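You operate a simulated robot arm through the tools that you are given. There is no shell and no other tool.

The job below is to be done with a simulated robot arm. You get a single attempt, and the scene is never put back.

## Task
Set up the medium red pot for steaming the peas.
Fine: first water from the tall jug to the line, then the basket down in the pot, peas from the small blue bowl in the basket, lid on; jug and bowl back. Set down upright: tall glass jug.

It is judged by the outcome, as a careful person would: the job done as asked, and still so three seconds after it is handed in. It fails if anything else is knocked over, pushed out of place, dropped, spilled or broken. Lids that push on must go on centred and level and be pressed home; caps that screw on are set level and turned clockwise until they are tight.

## Robot
A 6-joint arm with a two-finger parallel gripper, fixed in place. Base frame: the origin is on the floor under the middle of its stand, x ahead of it, y to its left, z up; the work surface is at about z = 900. Lengths are in mm, angles in degrees, forces in N, time in s.
With the tool pointing down near the work surface it reaches from about 320 to 700 mm from the base axis. Its first joint turns from -166.0 to 166.0 degrees. Payload 4.1 kg.
The tool frame sits at the grasp point between the pads (the TCP): z along the fingers, y along the line on which they close. The tips reach 23 mm beyond it. Largest opening 94 mm; finger width 38, thickness 10; the body of the gripper, 54 by 96 mm, starts 39 mm behind the TCP.
Orientation is told as [roll, pitch, yaw] about the base's x, y, z axes, in that order, counted from this pose: with the fingers straight down and closing along the base's y, the tool's x points along the base's -x, its y along +y and its z along -z.

## Interface
- The arm moves only by the tool step_arm. Its argument "motion" is a list of rows, each an object of numbers (a shift or turn left out is 0, a gripper value left out holds the last): "tx", "ty", "tz": the shift along the tool's x, y, z in mm; "rx", "ry", "rz": the turn, a rotation vector about the tool's x, y, z in degrees; "gripper": the gripper command, from -1 (shut) to 1 (fully open), values between in proportion. In form: [{"tx": .., "ty": .., "tz": .., "rx": .., "ry": .., "rz": .., "gripper": ..}, ...]. A call has 1 to 20 rows; each row shifts and turns the commanded pose from where the row before left it, along the tool's axes as they then stand. A row lasts 0.2 s, in which the tool goes at most 50 mm and 8.6 degrees; a call with a longer step from one row to the next is refused whole, and so is a gripper value outside its range. A pose out of reach is approached as far as the arm can. The call stops where the force on the tool passes 40 N (or 10 N more than at its start, if that is more) or the arm is blocked; 0.2 s more then pass. The fingers move at their own pace (about 45 mm/s each) and stop on an object; they squeeze with about 29 N. The grip force told is the motor's: it shows also when the fingers shut on nothing. Time passes only in rows, and 0.2 s behind the last, so rows that do not move let the fingers close. The reply holds the time, the measured pose of the TCP, the force on the tool along the base axes, the opening and the grip force, in the units named above and with some noise, with the torque about the TCP (base axes, N m) and any sound that the robot's microphone picked up, and new pictures: "views" is both (left out), scene, wrist or none.
- Cameras (640 x 400 px; columns grow to the right, rows downward): "scene" is fixed at [66.2, -636.7, 1641]; the picture's right is [0.72, -0.70, 0.00], its down [-0.51, -0.52, -0.68] and it looks along [0.48, 0.49, -0.73] (base axes); focal length 302 px, centre (320, 200). "wrist" rides on the gripper at [86, 16, -74] in the tool frame; the picture's right is [-0.18, 0.98, 0.00], its down [-0.58, -0.11, -0.81] and it looks along [-0.79, -0.15, 0.59] (tool axes); focal length 243 px, centre (320, 200). There is no depth. A picture from a camera that has moved, and an enlarged one, comes with that camera's place and axes in the base frame and with its lens. The place of the scene camera against the robot may be out by one fixed shift of up to 25 mm in any direction.
- raise_lower(by): slides the trunk up (or, below 0, down) by that many mm; the arm rides with it, the base frame stays. It gives what a move gives, with no picture.
- enlarge(camera, box): a new picture of the part [left, top, right, bottom] of that camera's present view, enlarged. The clock stands still meanwhile.
- close_job(): hands the job in; it is judged then, once.

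Places have to be worked out from the pictures, the camera data and where the tool is seen. Open the gripper and draw the arm clear of the work before you hand the job in, unless the task says otherwise.

The tools are called after "Request:" by a JSON object that holds its "name" and its "arguments". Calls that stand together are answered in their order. step_arm: Moves the arm, as the interface text tells. Its arguments: {"type":"object","properties":{"motion":{"type":"array","items":{"type":"object","properties":{"tx":{"type":"number"},"ty":{"type":"number"},"tz":{"type":"number"},"rx":{"type":"number"},"ry":{"type":"number"},"rz":{"type":"number"},"gripper":{"type":"number"}}}},"views":{"type":"string","enum":["both","scene","wrist","none"]}},"required":["motion"]} The other tools are called the same way: raise_lower (by) moves the trunk up or down; enlarge (camera, box) takes an enlarged picture of a part of a camera's view; close_job () hands the job in.

At the start:

```text
clock: 0.0
ee_pos: [338.8, -129.6, 1349.0]
ee_rot: [-0.1, 0.0, 0.0]
wrist_force: [0.8, -0.4, -0.1]
wrist_torque: [0.0, 0.0, 0.02]
finger_gap: 94.2
grip_force: 0.0
trunk travel left (down, up): [-525.0, 65.0]
```

scene: 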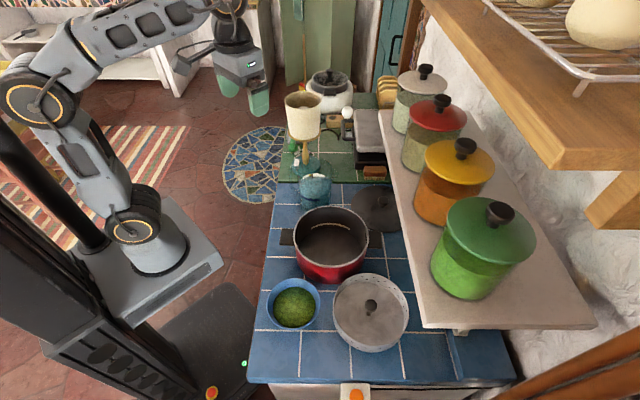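
wrist: 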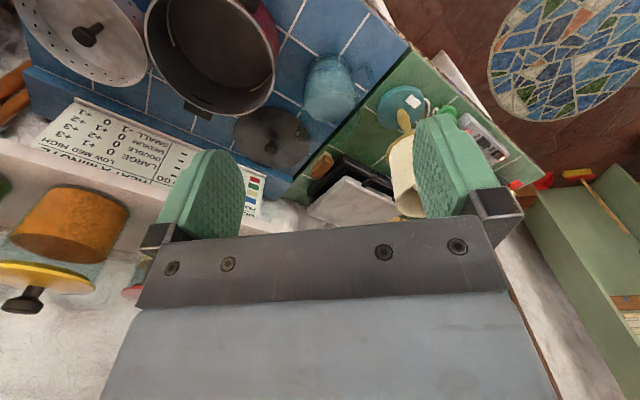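

The pictures show a red pot, a blue bowl with peas, a grey perforated basket (or something with a knob), a lid, a glass jug and more. I'll enlarge the pictures first to identify everything before moving.

Request:
{"name": "enlarge", "arguments": {"camera": "scene", "box": [240, 160, 420, 272]}}

Request:
{"name": "enlarge", "arguments": {"camera": "scene", "box": [240, 260, 440, 385]}}

Request:
{"name": "enlarge", "arguments": {"camera": "wrist", "box": [0, 0, 420, 260]}}

Request:
{"name": "enlarge", "arguments": {"camera": "scene", "box": [240, 60, 420, 172]}}

```text
3.56 times, centred on (330, 216) of scene
camera zoom: at [66.2, -636.7, 1641.0], right [0.72, -0.7, 0.0], down [-0.51, -0.52, -0.68], along [0.48, 0.49, -0.73], focal length 1076 px, centre (284, 143)
```

zoom: 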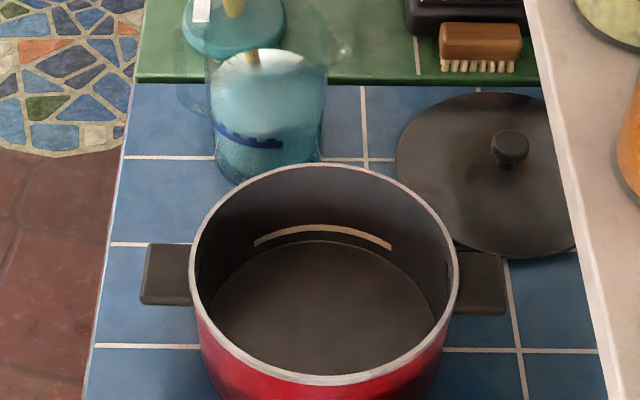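

```text
3.20 times, centred on (340, 322) of scene
camera zoom: at [66.2, -636.7, 1641.0], right [0.72, -0.7, 0.0], down [-0.51, -0.52, -0.68], along [0.48, 0.49, -0.73], focal length 968 px, centre (256, -192)
```

zoom: 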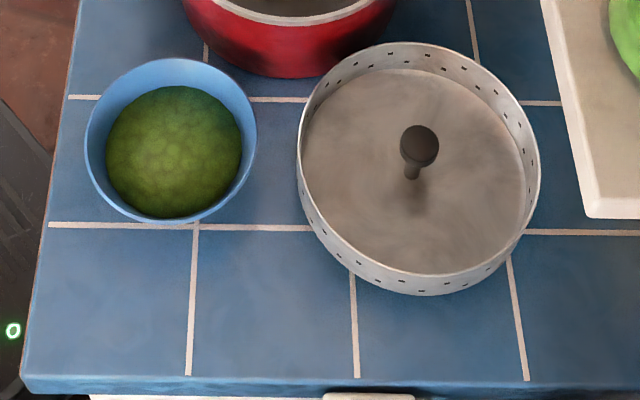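

```text
1.52 times, centred on (210, 130) of wrist
camera zoom: at [252.9, -113.9, 1423.1], right [0.18, 0.98, 0.0], down [0.58, -0.11, 0.81], along [0.79, -0.15, -0.59], focal length 370 px, centre (488, 307)
```

zoom: 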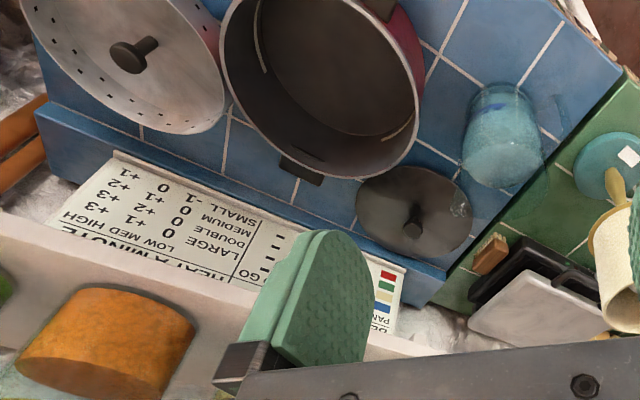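

```text
3.56 times, centred on (330, 116) of scene
camera zoom: at [66.2, -636.7, 1641.0], right [0.72, -0.7, 0.0], down [-0.51, -0.52, -0.68], along [0.48, 0.49, -0.73], focal length 1076 px, centre (284, 499)
```

zoom: 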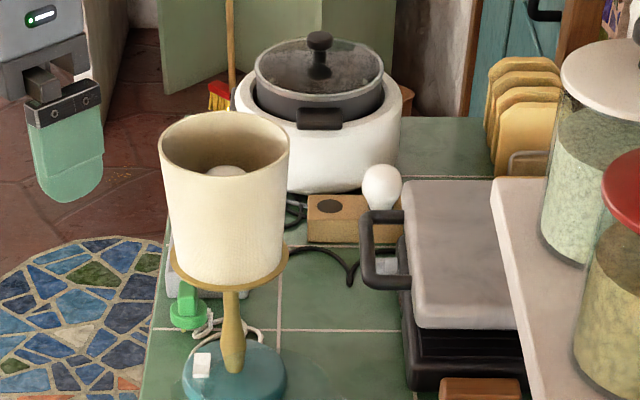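

The jug is near (510,-145), the pot near (400,-320), the bowl near (235,-375), the basket near (350,-510), and the lid near (650,-305), partly under the shelf. I'll lower the tool for a closer look at the jug with the wrist camera.

Request:
{"name": "step_arm", "arguments": {"motion": [{"tx": 20, "tz": 45}, {"tx": 20, "tz": 45}, {"tz": 45}, {"tz": 45}], "views": "both"}}

```text
clock: 1.0
ee_pos: [302.4, -130.7, 1166.9]
ee_rot: [0.1, 0.0, 0.0]
wrist_force: [-0.6, -0.6, -0.1]
wrist_torque: [0.03, 0.01, 0.02]
finger_gap: 93.8
grip_force: 0.1
trunk travel left (down, up): [-525.0, 65.0]
camera wrist: at [214.9, -113.7, 1241.6], right [0.18, 0.98, 0.0], down [0.58, -0.11, 0.81], along [0.79, -0.15, -0.59], focal length 243 px, centre (320, 200)
```

scene: 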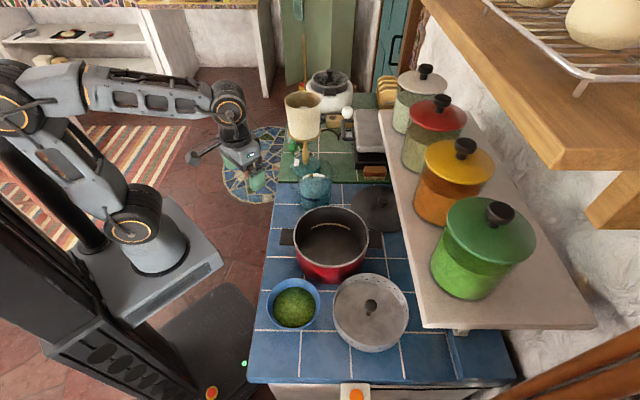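
wrist: 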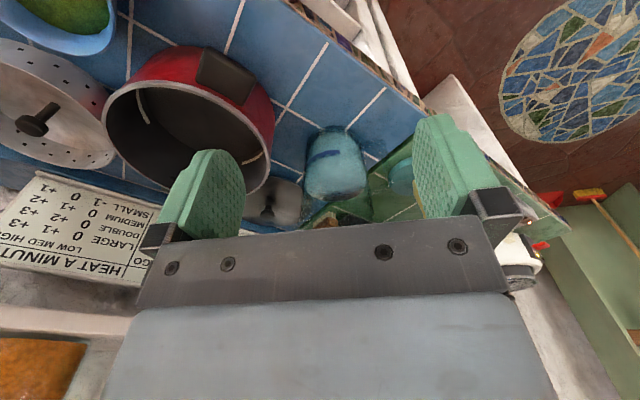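

Request:
{"name": "enlarge", "arguments": {"camera": "wrist", "box": [230, 90, 430, 240]}}

Request:
{"name": "enlarge", "arguments": {"camera": "scene", "box": [280, 150, 350, 220]}}

```text
2.67 times, centred on (330, 165) of wrist
camera zoom: at [214.9, -113.7, 1241.6], right [0.18, 0.98, 0.0], down [0.58, -0.11, 0.81], along [0.79, -0.15, -0.59], focal length 647 px, centre (293, 293)
```

zoom: 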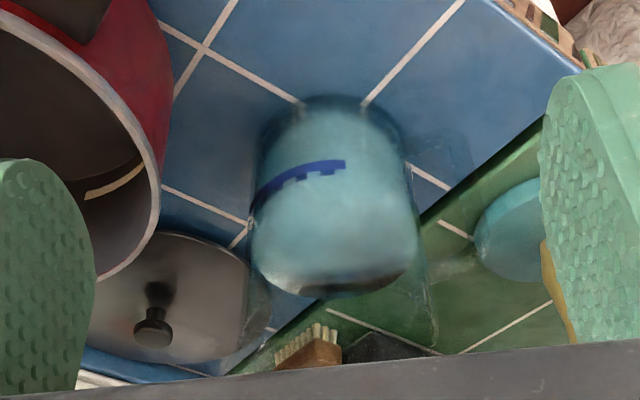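

```text
5.71 times, centred on (315, 185) of scene
camera zoom: at [66.2, -636.7, 1641.0], right [0.72, -0.7, 0.0], down [-0.51, -0.52, -0.68], along [0.48, 0.49, -0.73], focal length 1729 px, centre (349, 286)
```

zoom: 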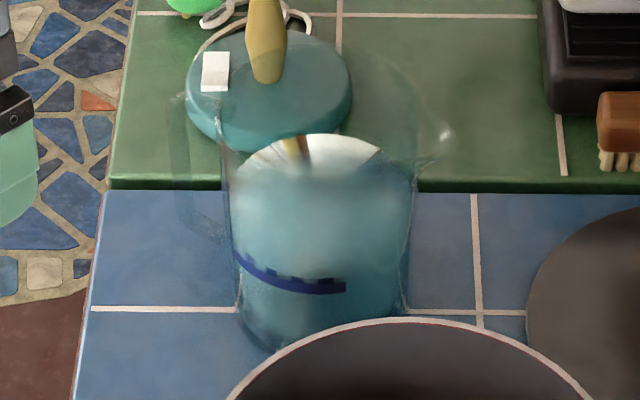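

The glass jug is about 95–100 mm wide with its handle on the left in the scene view. I need a closer, more level look at its handle, spout and water level, so I lower and tilt the camera up.

Request:
{"name": "step_arm", "arguments": {"motion": [{"tz": 30, "ry": -8}, {"tz": 30, "ry": -8}, {"tz": 20, "ry": -8}], "views": "wrist"}}

```text
clock: 1.8
ee_pos: [312.3, -130.4, 1090.4]
ee_rot: [-0.1, -24.0, 0.0]
wrist_force: [-0.3, 0.3, -0.7]
wrist_torque: [-0.02, 0.01, 0.01]
finger_gap: 94.1
grip_force: 0.0
trunk travel left (down, up): [-525.0, 65.0]
camera wrist: at [202.1, -113.8, 1123.0], right [0.17, 0.98, 0.07], down [0.2, -0.11, 0.97], along [0.96, -0.15, -0.22], focal length 243 px, centre (320, 200)
```

wrist: 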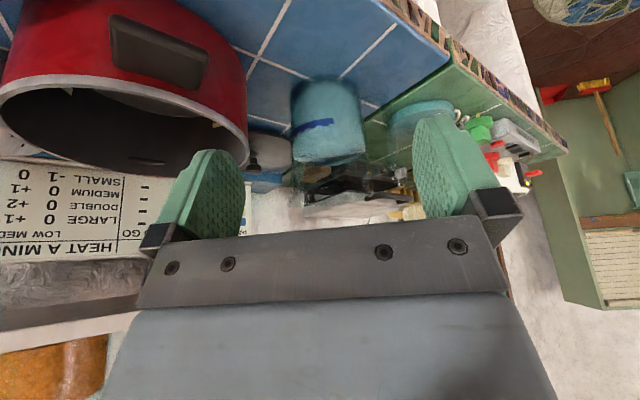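

Request:
{"name": "enlarge", "arguments": {"camera": "wrist", "box": [260, 60, 420, 220]}}

Request:
{"name": "enlarge", "arguments": {"camera": "wrist", "box": [0, 140, 260, 300]}}

```text
2.50 times, centred on (340, 140) of wrist
camera zoom: at [202.1, -113.8, 1123.0], right [0.17, 0.98, 0.07], down [0.2, -0.11, 0.97], along [0.96, -0.15, -0.22], focal length 606 px, centre (270, 350)
```

zoom: 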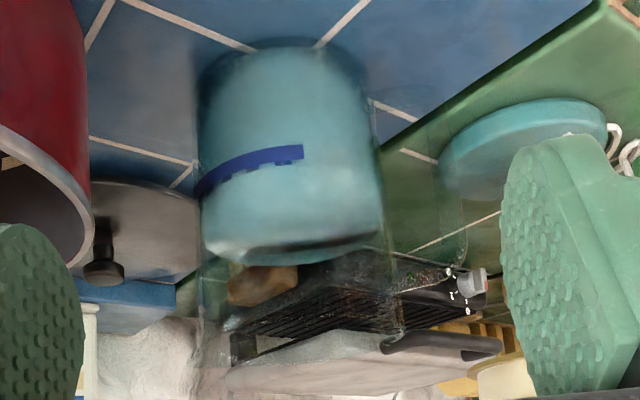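

```text
2.46 times, centred on (130, 220) of wrist
camera zoom: at [202.1, -113.8, 1123.0], right [0.17, 0.98, 0.07], down [0.2, -0.11, 0.97], along [0.96, -0.15, -0.22], focal length 597 px, centre (788, 151)
```

zoom: 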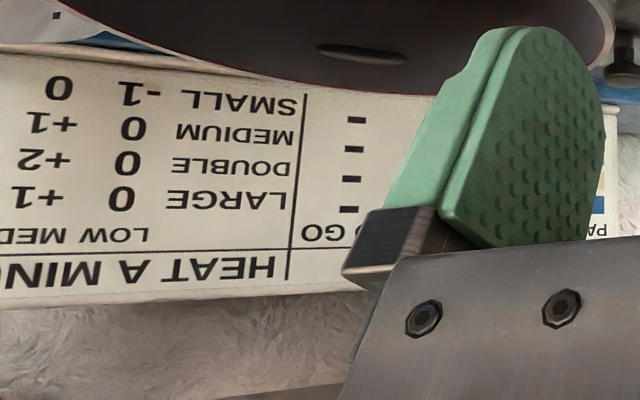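

The jug is about 97 mm wide and about 185 mm tall. It is a bit over half full of water, and the handle loop points toward the left counter edge. Next I level the tool, move over the pot and turn to look along the counter, so I can see the handle side-on and the pot interior.

Request:
{"name": "step_arm", "arguments": {"motion": [{"ry": 8, "tz": -20}, {"ry": 8, "tz": -30}, {"ry": 8, "tz": -30}, {"tx": -15, "ty": -40}, {"tx": -15, "ty": -40}, {"tx": -15, "ty": -40}, {"tx": -15, "ty": -40}, {"rz": -7.5}, {"rz": -7.5}, {"rz": -7.5}, {"rz": -7.5}, {"rz": -7.5}, {"rz": -7.5}], "views": "both"}}

```text
clock: 4.6
ee_pos: [348.0, -290.6, 1166.6]
ee_rot: [0.1, 0.1, 45.0]
wrist_force: [0.9, -0.8, -0.1]
wrist_torque: [-0.01, 0.0, 0.02]
finger_gap: 94.0
grip_force: 0.0
trunk travel left (down, up): [-525.0, 65.0]
camera wrist: at [276.3, -340.6, 1241.1], right [-0.57, 0.82, 0.0], down [0.49, 0.34, 0.81], along [0.66, 0.46, -0.59], focal length 243 px, centre (320, 200)
```

scene: 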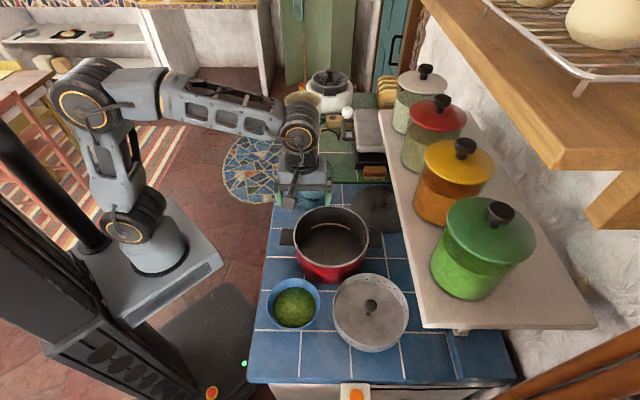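
wrist: 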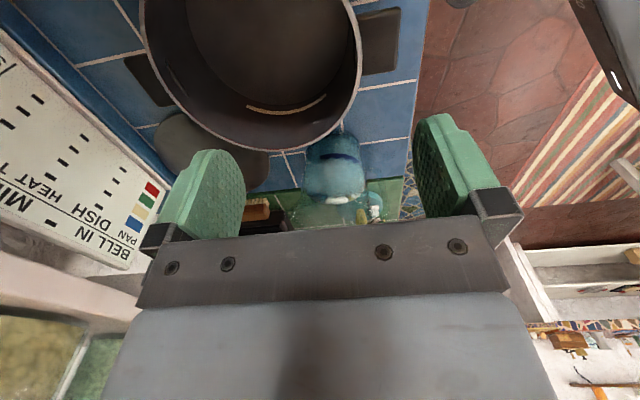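

Now I can see the pot interior with its beige line and the jug beyond. I'll enlarge both for exact geometry.

Request:
{"name": "enlarge", "arguments": {"camera": "wrist", "box": [120, 0, 440, 200]}}

Request:
{"name": "enlarge", "arguments": {"camera": "wrist", "box": [270, 110, 430, 230]}}

```text
2.00 times, centred on (280, 100) of wrist
camera zoom: at [276.3, -340.6, 1241.1], right [-0.57, 0.82, 0.0], down [0.49, 0.34, 0.81], along [0.66, 0.46, -0.59], focal length 485 px, centre (400, 400)
```

zoom: 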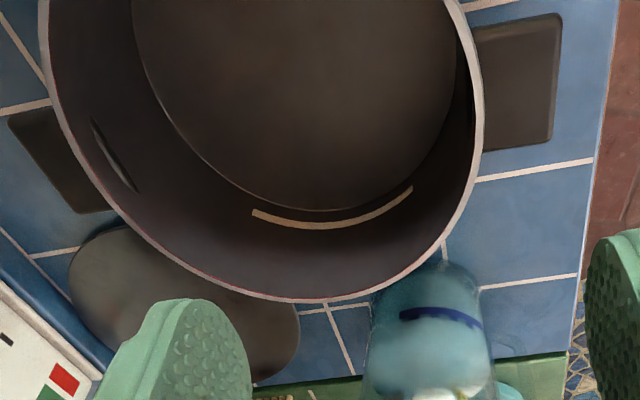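

```text
3.33 times, centred on (350, 170) of wrist
camera zoom: at [276.3, -340.6, 1241.1], right [-0.57, 0.82, 0.0], down [0.49, 0.34, 0.81], along [0.66, 0.46, -0.59], focal length 809 px, centre (220, 300)
```

zoom: 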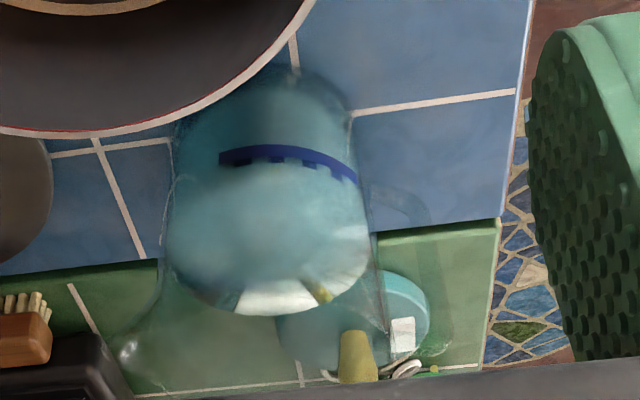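

The pot rim is at about z=1000, centred near (408,-321) with outer radius about 99 mm, and the line is about 14 mm above its floor. The jug axis is near (515,-144). I move nearer with a flatter view to pin down the jug's height, handle and spout.

Request:
{"name": "step_arm", "arguments": {"motion": [{"tx": -30, "ty": 6, "tz": 43}, {"tx": -30, "ty": 6, "tz": 43}, {"ry": -7.5}, {"ry": -7.5}], "views": "wrist"}}

Request:
{"name": "enlarge", "arguments": {"camera": "wrist", "box": [200, 60, 440, 220]}}

```text
refused: row 1 steps farther than a row can; nothing moved
```

```text
2.50 times, centred on (320, 140) of wrist
camera zoom: at [276.3, -340.6, 1241.1], right [-0.57, 0.82, 0.0], down [0.49, 0.34, 0.81], along [0.66, 0.46, -0.59], focal length 606 px, centre (320, 350)
```

zoom: 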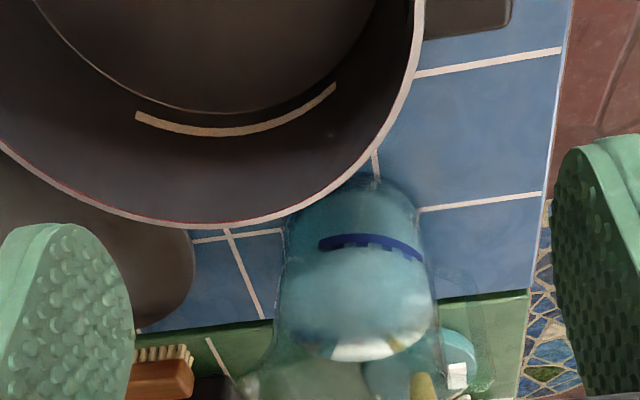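

The step was too long (50 mm total per row), so I split it into three shorter rows.

Request:
{"name": "step_arm", "arguments": {"motion": [{"tx": -20, "ty": 4, "tz": 29}, {"tx": -20, "ty": 4, "tz": 29}, {"tx": -20, "ty": 4, "tz": 28}, {"ry": -7.5}, {"ry": -7.5}], "views": "wrist"}}

Request:
{"name": "enlarge", "arguments": {"camera": "wrist", "box": [200, 60, 440, 220]}}

```text
clock: 5.8
ee_pos: [383.1, -238.3, 1079.5]
ee_rot: [0.0, -15.1, 44.9]
wrist_force: [0.0, 0.1, -0.7]
wrist_torque: [0.02, 0.0, 0.0]
finger_gap: 94.2
grip_force: 0.1
trunk travel left (down, up): [-525.0, 65.0]
camera wrist: at [298.0, -300.4, 1130.1], right [-0.57, 0.82, 0.05], down [0.33, 0.17, 0.93], along [0.76, 0.54, -0.36], focal length 243 px, centre (320, 200)
```

wrist: 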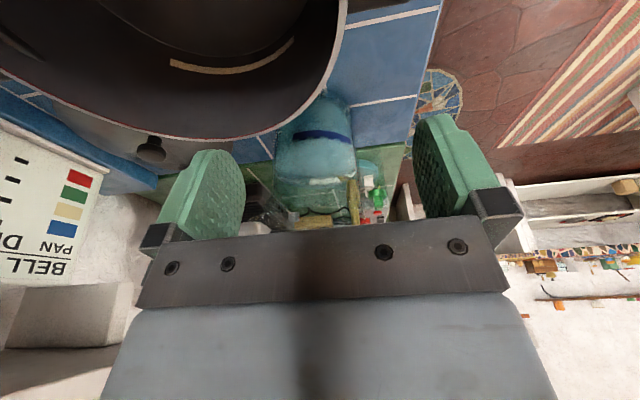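

```text
2.50 times, centred on (320, 140) of wrist
camera zoom: at [298.0, -300.4, 1130.1], right [-0.57, 0.82, 0.05], down [0.33, 0.17, 0.93], along [0.76, 0.54, -0.36], focal length 606 px, centre (320, 350)
```

zoom: 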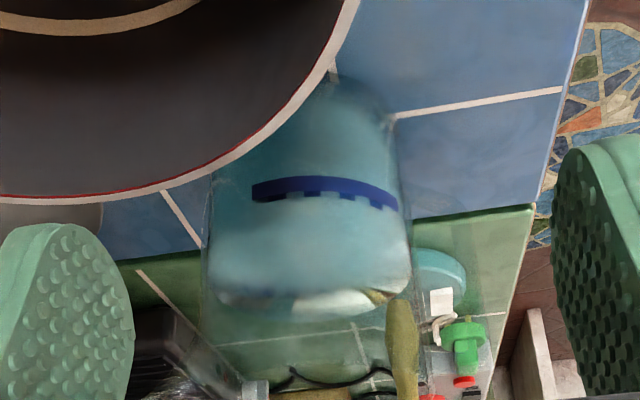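

The jug rim is still hidden by the gripper body, so I tilt further to bring it into the clear part of the picture.

Request:
{"name": "step_arm", "arguments": {"motion": [{"ry": -8, "tz": -15}, {"ry": -8, "tz": -15}], "views": "wrist"}}

Request:
{"name": "enlarge", "arguments": {"camera": "wrist", "box": [220, 40, 440, 220]}}

```text
clock: 6.4
ee_pos: [376.2, -246.5, 1108.5]
ee_rot: [-0.1, -31.1, 45.0]
wrist_force: [-0.1, -0.6, -0.7]
wrist_torque: [-0.01, -0.03, -0.01]
finger_gap: 94.0
grip_force: 0.1
trunk travel left (down, up): [-525.0, 65.0]
camera wrist: at [284.1, -314.8, 1127.7], right [-0.58, 0.81, 0.09], down [0.13, -0.02, 0.99], along [0.8, 0.59, -0.1], focal length 243 px, centre (320, 200)
```

wrist: 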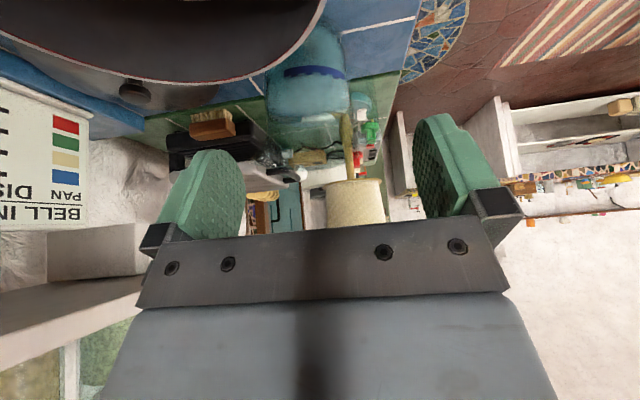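

```text
2.22 times, centred on (330, 130) of wrist
camera zoom: at [284.1, -314.8, 1127.7], right [-0.58, 0.81, 0.09], down [0.13, -0.02, 0.99], along [0.8, 0.59, -0.1], focal length 539 px, centre (298, 356)
```

zoom: 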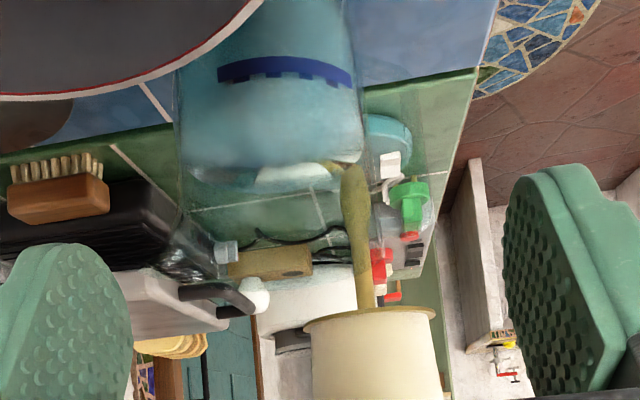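

Request:
{"name": "enlarge", "arguments": {"camera": "wrist", "box": [280, 90, 420, 180]}}

Request:
{"name": "enlarge", "arguments": {"camera": "wrist", "box": [280, 130, 400, 180]}}

```text
4.44 times, centred on (350, 135) of wrist
camera zoom: at [284.1, -314.8, 1127.7], right [-0.58, 0.81, 0.09], down [0.13, -0.02, 0.99], along [0.8, 0.59, -0.1], focal length 1078 px, centre (187, 489)
```

zoom: 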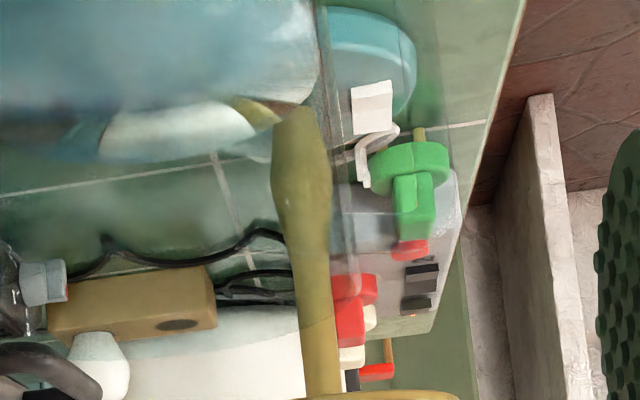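

```text
5.33 times, centred on (340, 155) of wrist
camera zoom: at [284.1, -314.8, 1127.7], right [-0.58, 0.81, 0.09], down [0.13, -0.02, 0.99], along [0.8, 0.59, -0.1], focal length 1294 px, centre (213, 440)
```

zoom: 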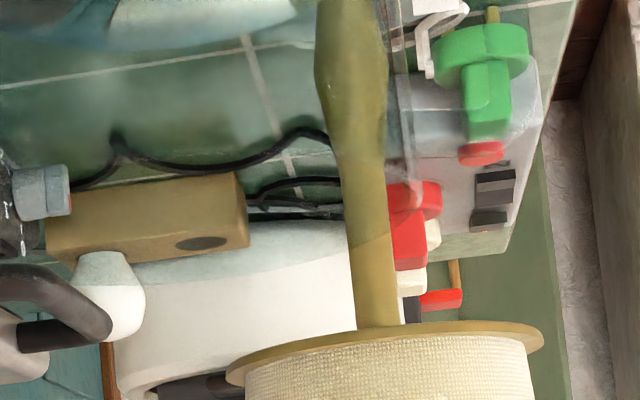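

The jug turns out to be about 137 mm tall (rim z≈1037), with the water level at z≈995. I take a closer look down at the handle against the tiles to measure it.

Request:
{"name": "step_arm", "arguments": {"motion": [{"ry": 7.775}, {"ry": 7.775}, {"ry": 7.775}, {"ry": 7.775}, {"tx": -34, "ty": 6, "tz": 7}, {"tx": -34, "ty": 6, "tz": 8}, {"rz": -6.67}, {"rz": -6.67}, {"rz": -6.67}, {"ry": 4.5}, {"ry": 4.5}], "views": "wrist"}}

Request:
{"name": "enlarge", "arguments": {"camera": "wrist", "box": [240, 60, 440, 220]}}

```text
clock: 8.8
ee_pos: [416.4, -189.3, 1092.9]
ee_rot: [0.1, 9.2, 65.0]
wrist_force: [-1.2, 0.1, -0.1]
wrist_torque: [-0.03, -0.03, 0.01]
finger_gap: 94.2
grip_force: 0.0
trunk travel left (down, up): [-525.0, 65.0]
camera wrist: at [369.9, -249.6, 1181.1], right [-0.81, 0.58, -0.03], down [0.4, 0.59, 0.7], along [0.42, 0.56, -0.71], focal length 243 px, centre (320, 200)
```

wrist: 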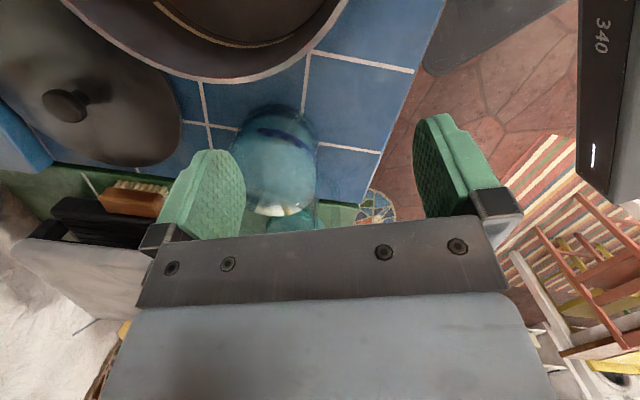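

```text
2.50 times, centred on (340, 140) of wrist
camera zoom: at [369.9, -249.6, 1181.1], right [-0.81, 0.58, -0.03], down [0.4, 0.59, 0.7], along [0.42, 0.56, -0.71], focal length 606 px, centre (270, 350)
```

zoom: 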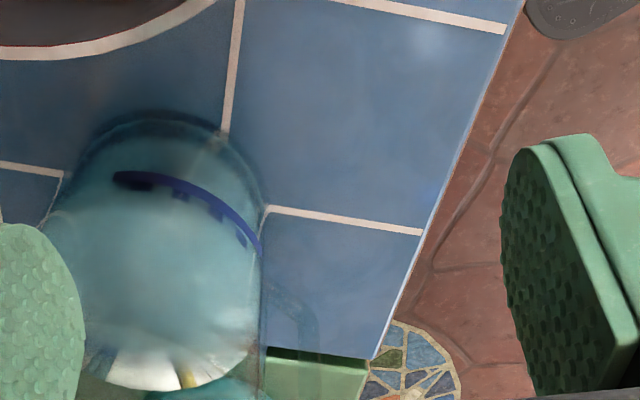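

Request:
{"name": "enlarge", "arguments": {"camera": "wrist", "box": [310, 150, 410, 225]}}

Request:
{"name": "enlarge", "arguments": {"camera": "scene", "box": [285, 155, 345, 215]}}

```text
5.33 times, centred on (360, 188) of wrist
camera zoom: at [369.9, -249.6, 1181.1], right [-0.81, 0.58, -0.03], down [0.4, 0.59, 0.7], along [0.42, 0.56, -0.71], focal length 1294 px, centre (107, 267)
```

zoom: 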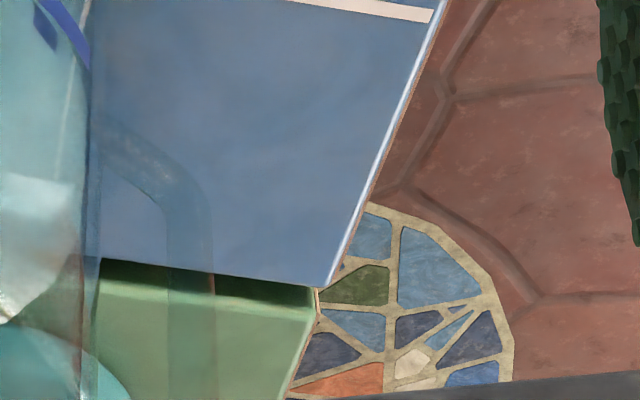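

```text
6.67 times, centred on (315, 185) of scene
camera zoom: at [66.2, -636.7, 1641.0], right [0.72, -0.7, 0.0], down [-0.51, -0.52, -0.68], along [0.48, 0.49, -0.73], focal length 2017 px, centre (353, 300)
```

zoom: 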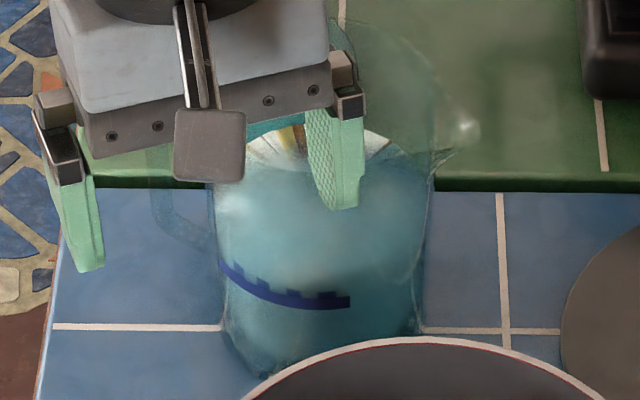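

The handle bar shows as a vertical bar about 9 mm thick, some 66–75 mm from the jug axis. I need its angular direction, so I look along it from the robot's left side.

Request:
{"name": "step_arm", "arguments": {"motion": [{"ry": -4.6, "tz": -10}, {"ry": -4.6}, {"tx": -33.6, "ty": 19.6}, {"tx": -33.6, "ty": 19.6}, {"tx": -33.6, "ty": 19.6}, {"tx": -33.6, "ty": 19.6}, {"rz": 8.25}, {"rz": 8.25}, {"rz": 8.25}, {"rz": 8.25}, {"rz": 8.25}, {"rz": 8.25}, {"rz": 8.25}, {"rz": 8.25}, {"rz": 8.25}, {"rz": 8.25}, {"rz": 8.25}, {"rz": 8.25}, {"ry": 8}], "views": "wrist"}}

Request:
{"name": "enlarge", "arguments": {"camera": "wrist", "box": [220, 60, 420, 220]}}

```text
clock: 12.8
ee_pos: [401.6, -32.7, 1103.8]
ee_rot: [0.1, 8.1, -34.2]
wrist_force: [-0.7, -0.3, 0.4]
wrist_torque: [0.01, 0.02, -0.01]
finger_gap: 93.7
grip_force: 0.0
trunk travel left (down, up): [-525.0, 65.0]
camera wrist: at [348.2, 22.0, 1190.0], right [0.7, 0.71, -0.02], down [0.51, -0.48, 0.72], along [0.5, -0.52, -0.7], focal length 243 px, centre (320, 200)
```

wrist: 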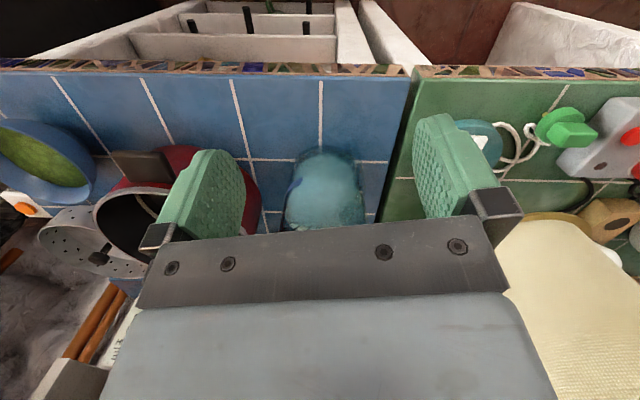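

```text
2.50 times, centred on (320, 140) of wrist
camera zoom: at [348.2, 22.0, 1190.0], right [0.7, 0.71, -0.02], down [0.51, -0.48, 0.72], along [0.5, -0.52, -0.7], focal length 606 px, centre (320, 350)
```

zoom: 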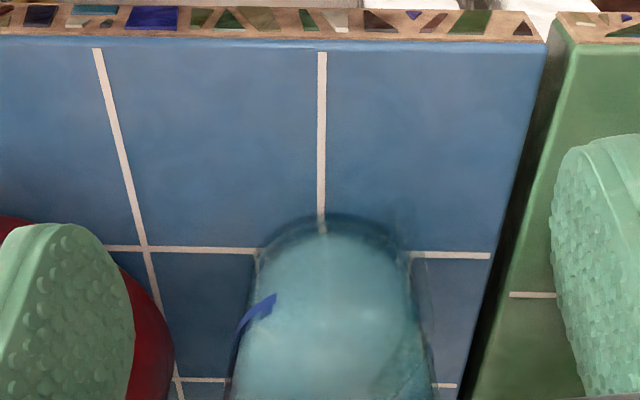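

Request:
{"name": "enlarge", "arguments": {"camera": "wrist", "box": [280, 135, 390, 230]}}

Request:
{"name": "enlarge", "arguments": {"camera": "scene", "box": [280, 150, 350, 215]}}

```text
4.21 times, centred on (335, 182) of wrist
camera zoom: at [348.2, 22.0, 1190.0], right [0.7, 0.71, -0.02], down [0.51, -0.48, 0.72], along [0.5, -0.52, -0.7], focal length 1022 px, centre (257, 274)
```

zoom: 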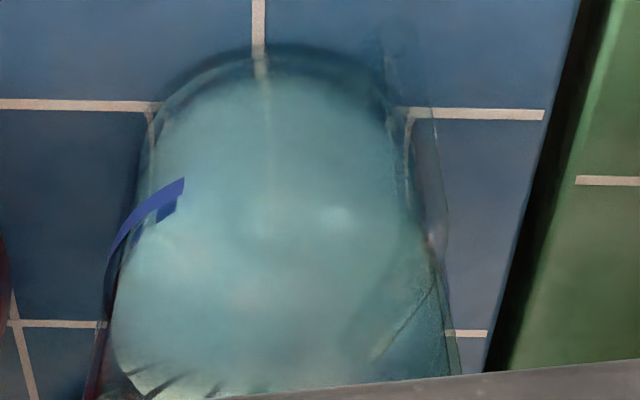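

```text
6.15 times, centred on (315, 182) of scene
camera zoom: at [66.2, -636.7, 1641.0], right [0.72, -0.7, 0.0], down [-0.51, -0.52, -0.68], along [0.48, 0.49, -0.73], focal length 1862 px, centre (351, 308)
```

zoom: 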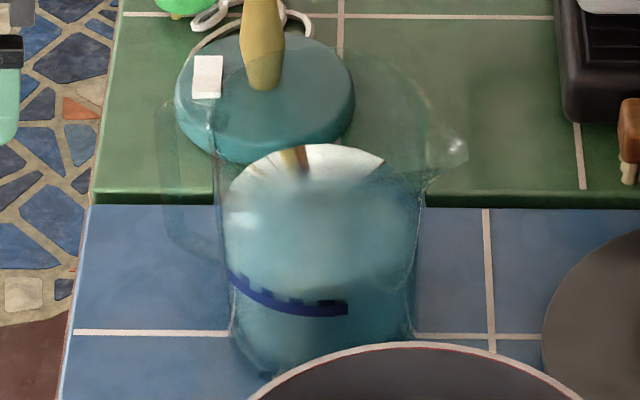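

Request:
{"name": "enlarge", "arguments": {"camera": "wrist", "box": [335, 135, 385, 225]}}

Request:
{"name": "enlarge", "arguments": {"camera": "scene", "box": [283, 150, 323, 195]}}

```text
4.44 times, centred on (360, 180) of wrist
camera zoom: at [348.2, 22.0, 1190.0], right [0.7, 0.71, -0.02], down [0.51, -0.48, 0.72], along [0.5, -0.52, -0.7], focal length 1078 px, centre (142, 289)
```

zoom: 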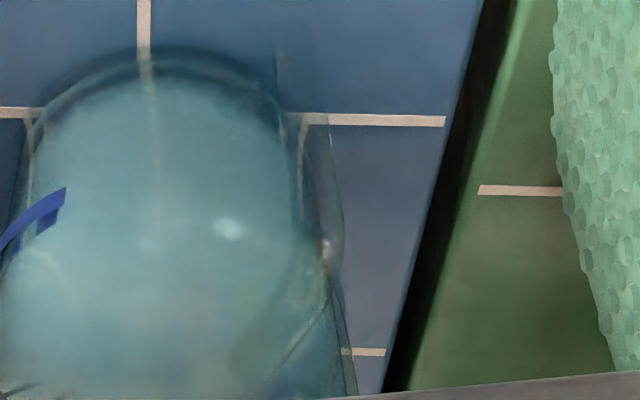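

```text
8.89 times, centred on (303, 172) of scene
camera zoom: at [66.2, -636.7, 1641.0], right [0.72, -0.7, 0.0], down [-0.51, -0.52, -0.68], along [0.48, 0.49, -0.73], focal length 2689 px, centre (471, 444)
```

zoom: 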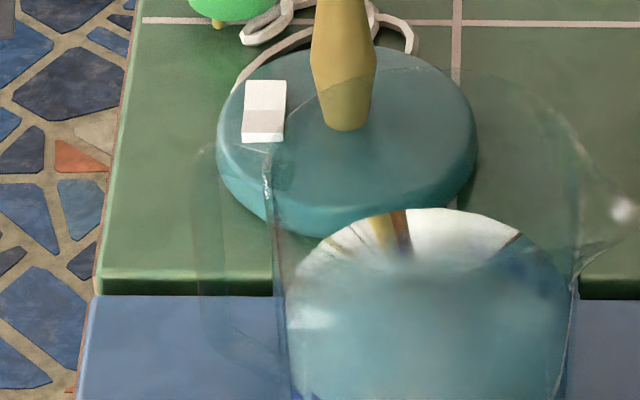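

The handle appears off to one side here, so its direction is closer to 110° than 135°. A straight-down view of the jug will settle it. I move over the pot side, turn, and then tilt the camera to look down.

Request:
{"name": "step_arm", "arguments": {"motion": [{"ry": -8, "tz": -20}, {"tz": -40}, {"tx": -41, "ty": -26}, {"tx": -41, "ty": -26}, {"tx": -41, "ty": -26}, {"tx": -41, "ty": -26}, {"tx": -41, "ty": -26}, {"rz": 8}, {"rz": 8}, {"rz": 8}, {"rz": 8}, {"rz": 8}, {"rz": 8}, {"rz": 8}], "views": "none"}}

Request:
{"name": "step_arm", "arguments": {"motion": [{"ry": 7.7}, {"ry": 7.7}, {"ry": 7.7}, {"ry": 7.7}, {"ry": 7.7}, {"ry": 7.7}, {"ry": 7.7}], "views": "both"}}

Request:
{"name": "enlarge", "arguments": {"camera": "wrist", "box": [220, 0, 420, 150]}}

```text
clock: 15.8
ee_pos: [501.6, -257.7, 1163.7]
ee_rot: [0.0, 0.1, -90.1]
wrist_force: [-0.1, 0.3, -0.4]
wrist_torque: [0.01, -0.01, 0.01]
finger_gap: 93.9
grip_force: 0.1
trunk travel left (down, up): [-525.0, 65.0]
```

```text
clock: 17.4
ee_pos: [497.5, -249.0, 1158.1]
ee_rot: [0.2, 53.9, -89.7]
wrist_force: [0.5, -0.9, -0.1]
wrist_torque: [0.02, 0.02, 0.03]
finger_gap: 94.2
grip_force: 0.0
out of reach, approached as far as the arm can: row 7
trunk travel left (down, up): [-525.0, 65.0]
camera wrist: at [513.5, -258.9, 1272.1], right [0.98, -0.11, -0.15], down [-0.11, -0.99, 0.0], along [-0.15, 0.01, -0.99], focal length 243 px, centre (320, 200)
```

scene: 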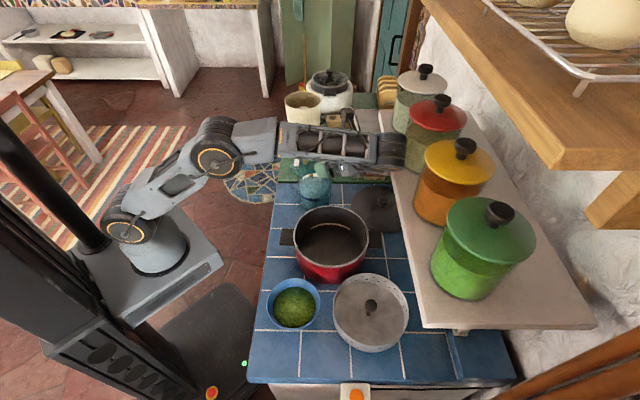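
wrist: 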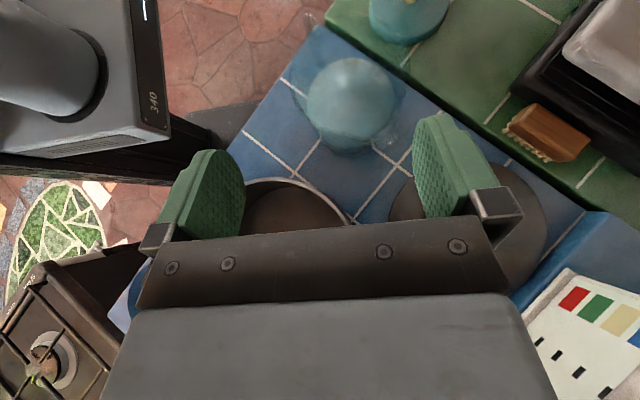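

```text
2.67 times, centred on (320, 75) of wrist
camera zoom: at [513.5, -258.9, 1272.1], right [0.98, -0.11, -0.15], down [-0.11, -0.99, 0.0], along [-0.15, 0.01, -0.99], focal length 647 px, centre (320, 533)
```

zoom: 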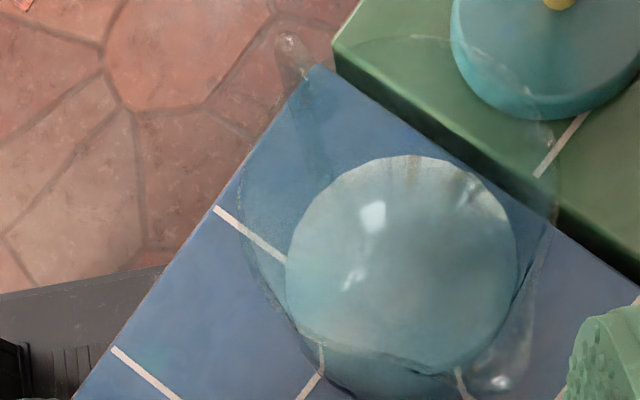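

The top view settles it: the jug axis is near (518,-141), the handle points at about 114° with its outer edge about 85 mm out, and the spout points at about -66°. I'll grasp the handle from behind and above with the tool tilted 45°, so I move to a pre-grasp position.

Request:
{"name": "step_arm", "arguments": {"motion": [{"ry": -7.7}, {"ry": -7.7}, {"ry": -7.7}, {"ry": -7.7}, {"ry": -7.7}, {"ry": -7.7}, {"ry": -7.7}, {"rz": -8}, {"rz": -8}, {"rz": -8}, {"tx": 40.1, "ty": 10.3}, {"tx": 40.1, "ty": 10.3}, {"tx": 40.1, "ty": 10.3}, {"tx": 40.1, "ty": 10.3}, {"tx": 40.1, "ty": 10.3}, {"tx": 40.1, "ty": 10.3}], "views": "none"}}

Request:
{"name": "step_arm", "arguments": {"motion": [{"tz": 40}, {"tz": 30}, {"ry": -7.5}, {"ry": -7.5}, {"ry": -7.5}, {"ry": -7.5}, {"ry": -7.5}, {"ry": -7.5}], "views": "both"}}

```text
clock: 20.8
ee_pos: [456.9, -6.1, 1155.8]
ee_rot: [0.0, 0.1, -66.1]
wrist_force: [-0.4, 0.4, -0.1]
wrist_torque: [0.02, 0.01, 0.01]
finger_gap: 94.2
grip_force: 0.0
trunk travel left (down, up): [-525.0, 65.0]
```

```text
clock: 22.6
ee_pos: [456.7, -3.6, 1086.9]
ee_rot: [0.2, -45.1, -66.0]
wrist_force: [0.1, -0.1, 0.5]
wrist_torque: [-0.04, 0.02, -0.02]
finger_gap: 94.0
grip_force: 0.0
trunk travel left (down, up): [-525.0, 65.0]
camera wrist: at [424.8, 106.4, 1079.3], right [0.95, 0.28, 0.13], down [-0.17, 0.1, 0.98], along [0.26, -0.95, 0.14], focal length 243 px, centre (320, 200)
```

scene: 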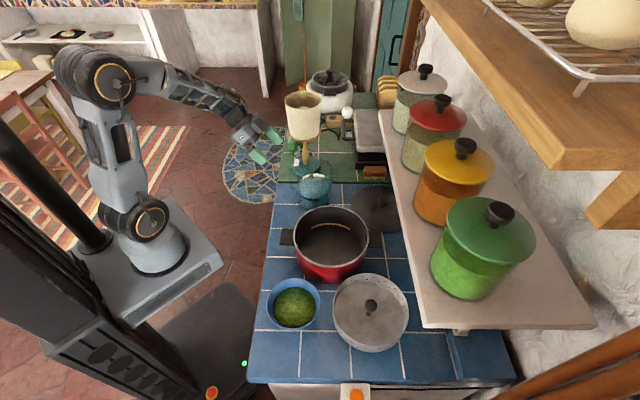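
wrist: 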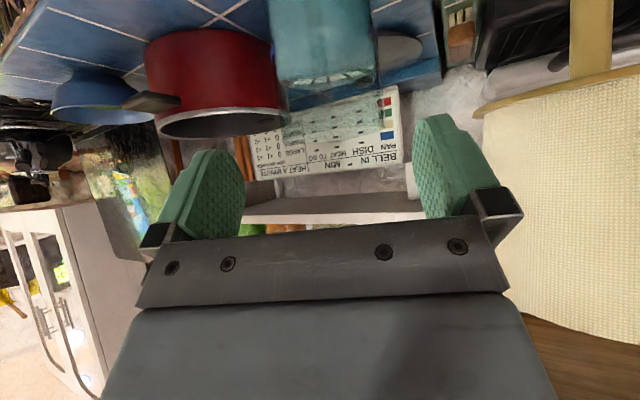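

Request:
{"name": "enlarge", "arguments": {"camera": "wrist", "box": [250, 0, 410, 150]}}

Request:
{"name": "enlarge", "arguments": {"camera": "scene", "box": [200, 80, 360, 220]}}

```text
2.67 times, centred on (330, 75) of wrist
camera zoom: at [424.8, 106.4, 1079.3], right [0.95, 0.28, 0.13], down [-0.17, 0.1, 0.98], along [0.26, -0.95, 0.14], focal length 647 px, centre (293, 533)
```

zoom: 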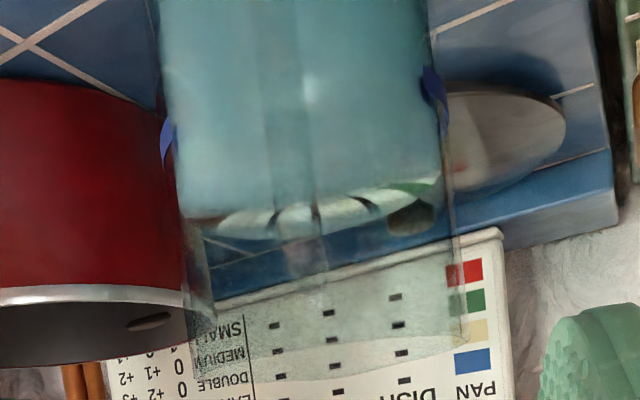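

```text
2.86 times, centred on (280, 150) of scene
camera zoom: at [66.2, -636.7, 1641.0], right [0.72, -0.7, 0.0], down [-0.51, -0.52, -0.68], along [0.48, 0.49, -0.73], focal length 864 px, centre (434, 343)
```

zoom: 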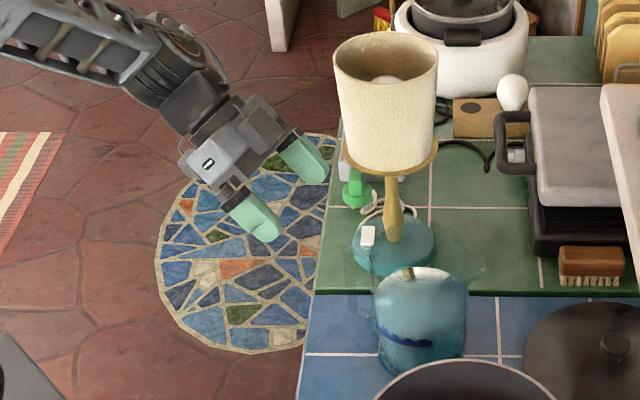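

Request:
{"name": "enlarge", "arguments": {"camera": "wrist", "box": [290, 0, 370, 120]}}

Request:
{"name": "enlarge", "arguments": {"camera": "wrist", "box": [290, 60, 370, 130]}}

```text
3.33 times, centred on (330, 60) of wrist
camera zoom: at [424.8, 106.4, 1079.3], right [0.95, 0.28, 0.13], down [-0.17, 0.1, 0.98], along [0.26, -0.95, 0.14], focal length 809 px, centre (287, 667)
```

zoom: 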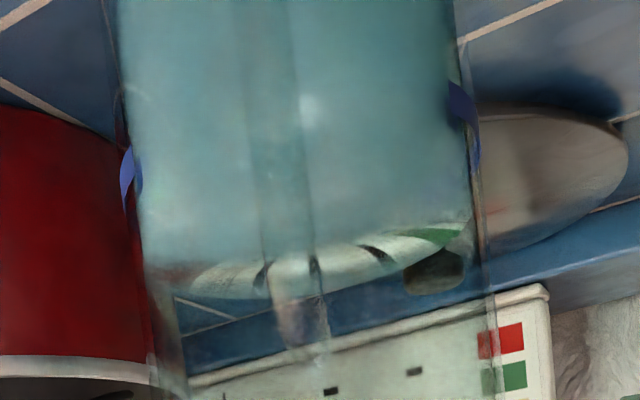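

```text
5.71 times, centred on (330, 95) of wrist
camera zoom: at [424.8, 106.4, 1079.3], right [0.95, 0.28, 0.13], down [-0.17, 0.1, 0.98], along [0.26, -0.95, 0.14], focal length 1386 px, centre (263, 800)
```

zoom: 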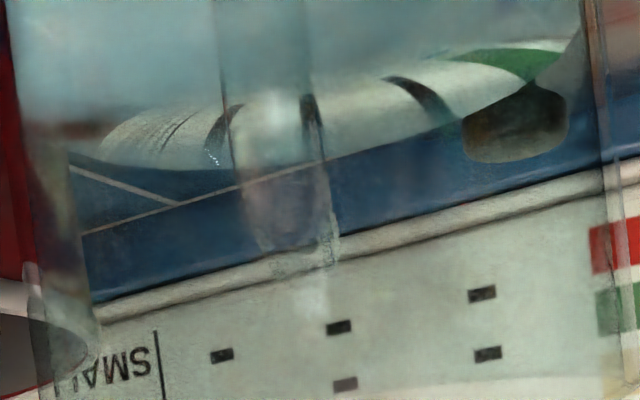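

The handle bar is about 11 mm wide, at about (486,-68), and its top is near z≈1033. I part-close the fingers to about 42 mm and move in along the tool axis, stopping short to check alignment.

Request:
{"name": "step_arm", "arguments": {"motion": [{"gripper": -0.1}, {"tx": 2, "tz": 27}, {"tx": 2, "tz": 27}, {"tx": 2, "tz": 20}], "views": "both"}}

Request:
{"name": "enlarge", "arguments": {"camera": "wrist", "box": [220, 0, 420, 160]}}

Request:
{"name": "enlarge", "arguments": {"camera": "scene", "box": [250, 130, 350, 210]}}

```text
clock: 23.6
ee_pos: [476.9, -49.6, 1029.8]
ee_rot: [0.0, -44.9, -66.0]
wrist_force: [-0.7, 0.4, 0.8]
wrist_torque: [0.0, 0.0, 0.02]
finger_gap: 42.2
grip_force: 0.1
trunk travel left (down, up): [-525.0, 65.0]
camera wrist: at [445.1, 61.1, 1021.2], right [0.95, 0.28, 0.13], down [-0.16, 0.1, 0.98], along [0.26, -0.95, 0.14], focal length 243 px, centre (320, 200)
```

scene: 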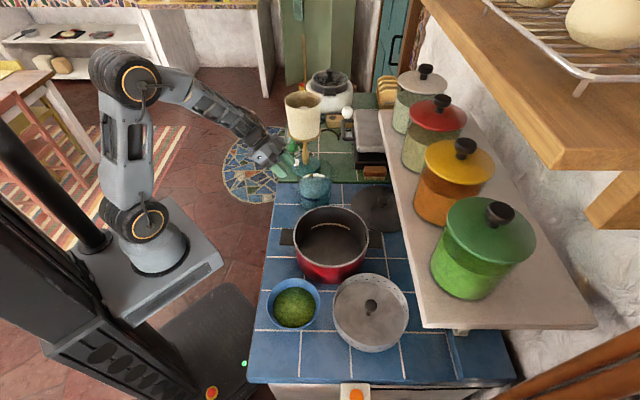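
wrist: 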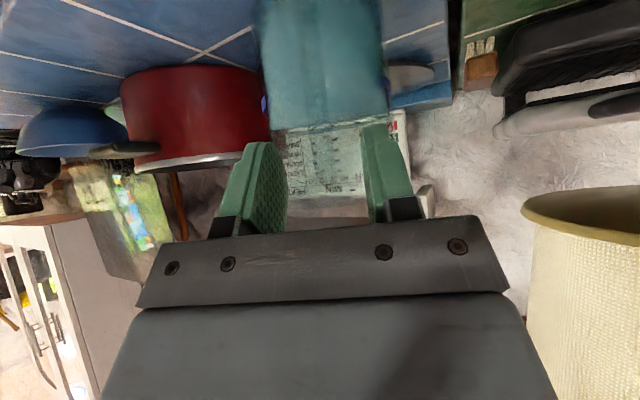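

```text
2.50 times, centred on (320, 80) of wrist
camera zoom: at [445.1, 61.1, 1021.2], right [0.95, 0.28, 0.13], down [-0.16, 0.1, 0.98], along [0.26, -0.95, 0.14], focal length 606 px, centre (320, 500)
```

zoom: 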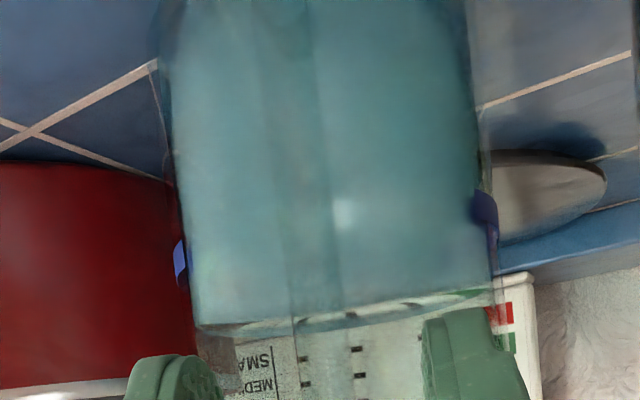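

```text
5.00 times, centred on (300, 170) of scene
camera zoom: at [66.2, -636.7, 1641.0], right [0.72, -0.7, 0.0], down [-0.51, -0.52, -0.68], along [0.48, 0.49, -0.73], focal length 1513 px, centre (420, 350)
```

zoom: 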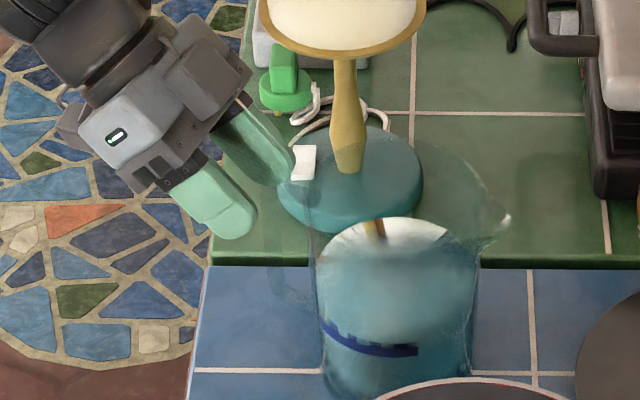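

The handle sits about 3 mm left of the finger centre line. I shift by that and move in the last 32 mm.

Request:
{"name": "step_arm", "arguments": {"motion": [{"tx": 1.5, "ty": -1.5, "tz": 10}, {"tx": 1.5, "ty": -1.5, "tz": 12}, {"tz": 10}], "views": "both"}}

Request:
{"name": "enlarge", "arguments": {"camera": "wrist", "box": [220, 40, 420, 200]}}

Request:
{"name": "enlarge", "arguments": {"camera": "scene", "box": [270, 140, 350, 210]}}

```text
clock: 24.4
ee_pos: [481.4, -68.7, 1004.7]
ee_rot: [0.0, -44.9, -66.0]
wrist_force: [-0.4, 0.0, 0.1]
wrist_torque: [0.02, 0.01, 0.03]
finger_gap: 42.3
grip_force: 0.0
trunk travel left (down, up): [-525.0, 65.0]
camera wrist: at [449.8, 41.7, 997.2], right [0.95, 0.28, 0.13], down [-0.16, 0.1, 0.98], along [0.26, -0.95, 0.14], focal length 243 px, centre (320, 200)
```

scene: 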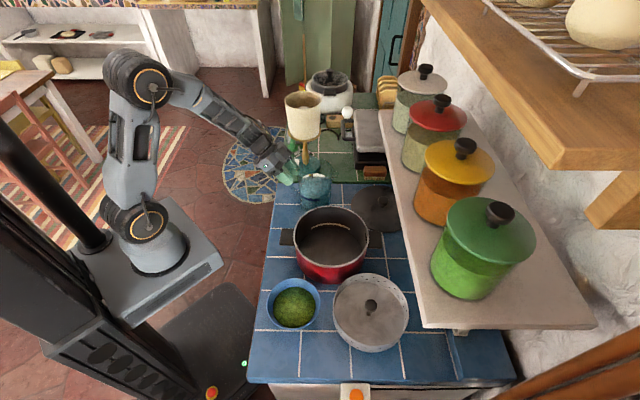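
wrist: 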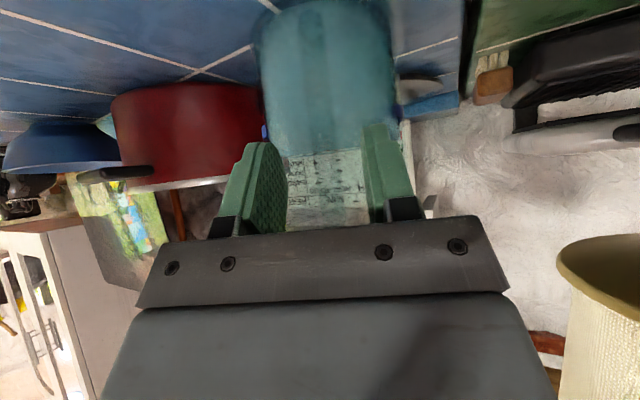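

```text
2.50 times, centred on (320, 120) of wrist
camera zoom: at [449.8, 41.7, 997.2], right [0.95, 0.28, 0.13], down [-0.16, 0.1, 0.98], along [0.26, -0.95, 0.14], focal length 606 px, centre (320, 400)
```

zoom: 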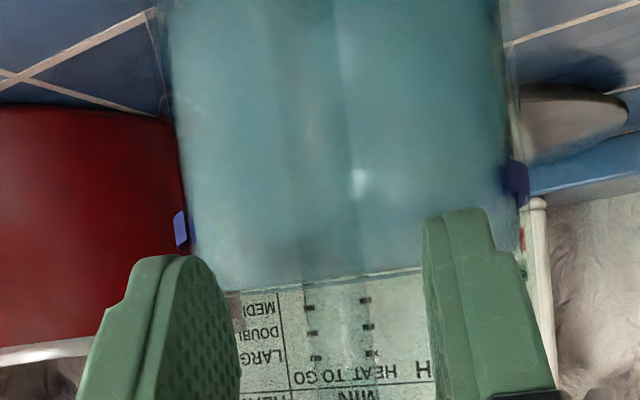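

```text
5.71 times, centred on (310, 175) of scene
camera zoom: at [66.2, -636.7, 1641.0], right [0.72, -0.7, 0.0], down [-0.51, -0.52, -0.68], along [0.48, 0.49, -0.73], focal length 1729 px, centre (377, 343)
```

zoom: 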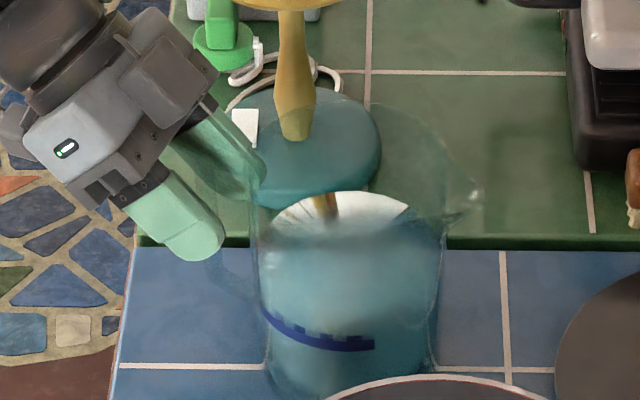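

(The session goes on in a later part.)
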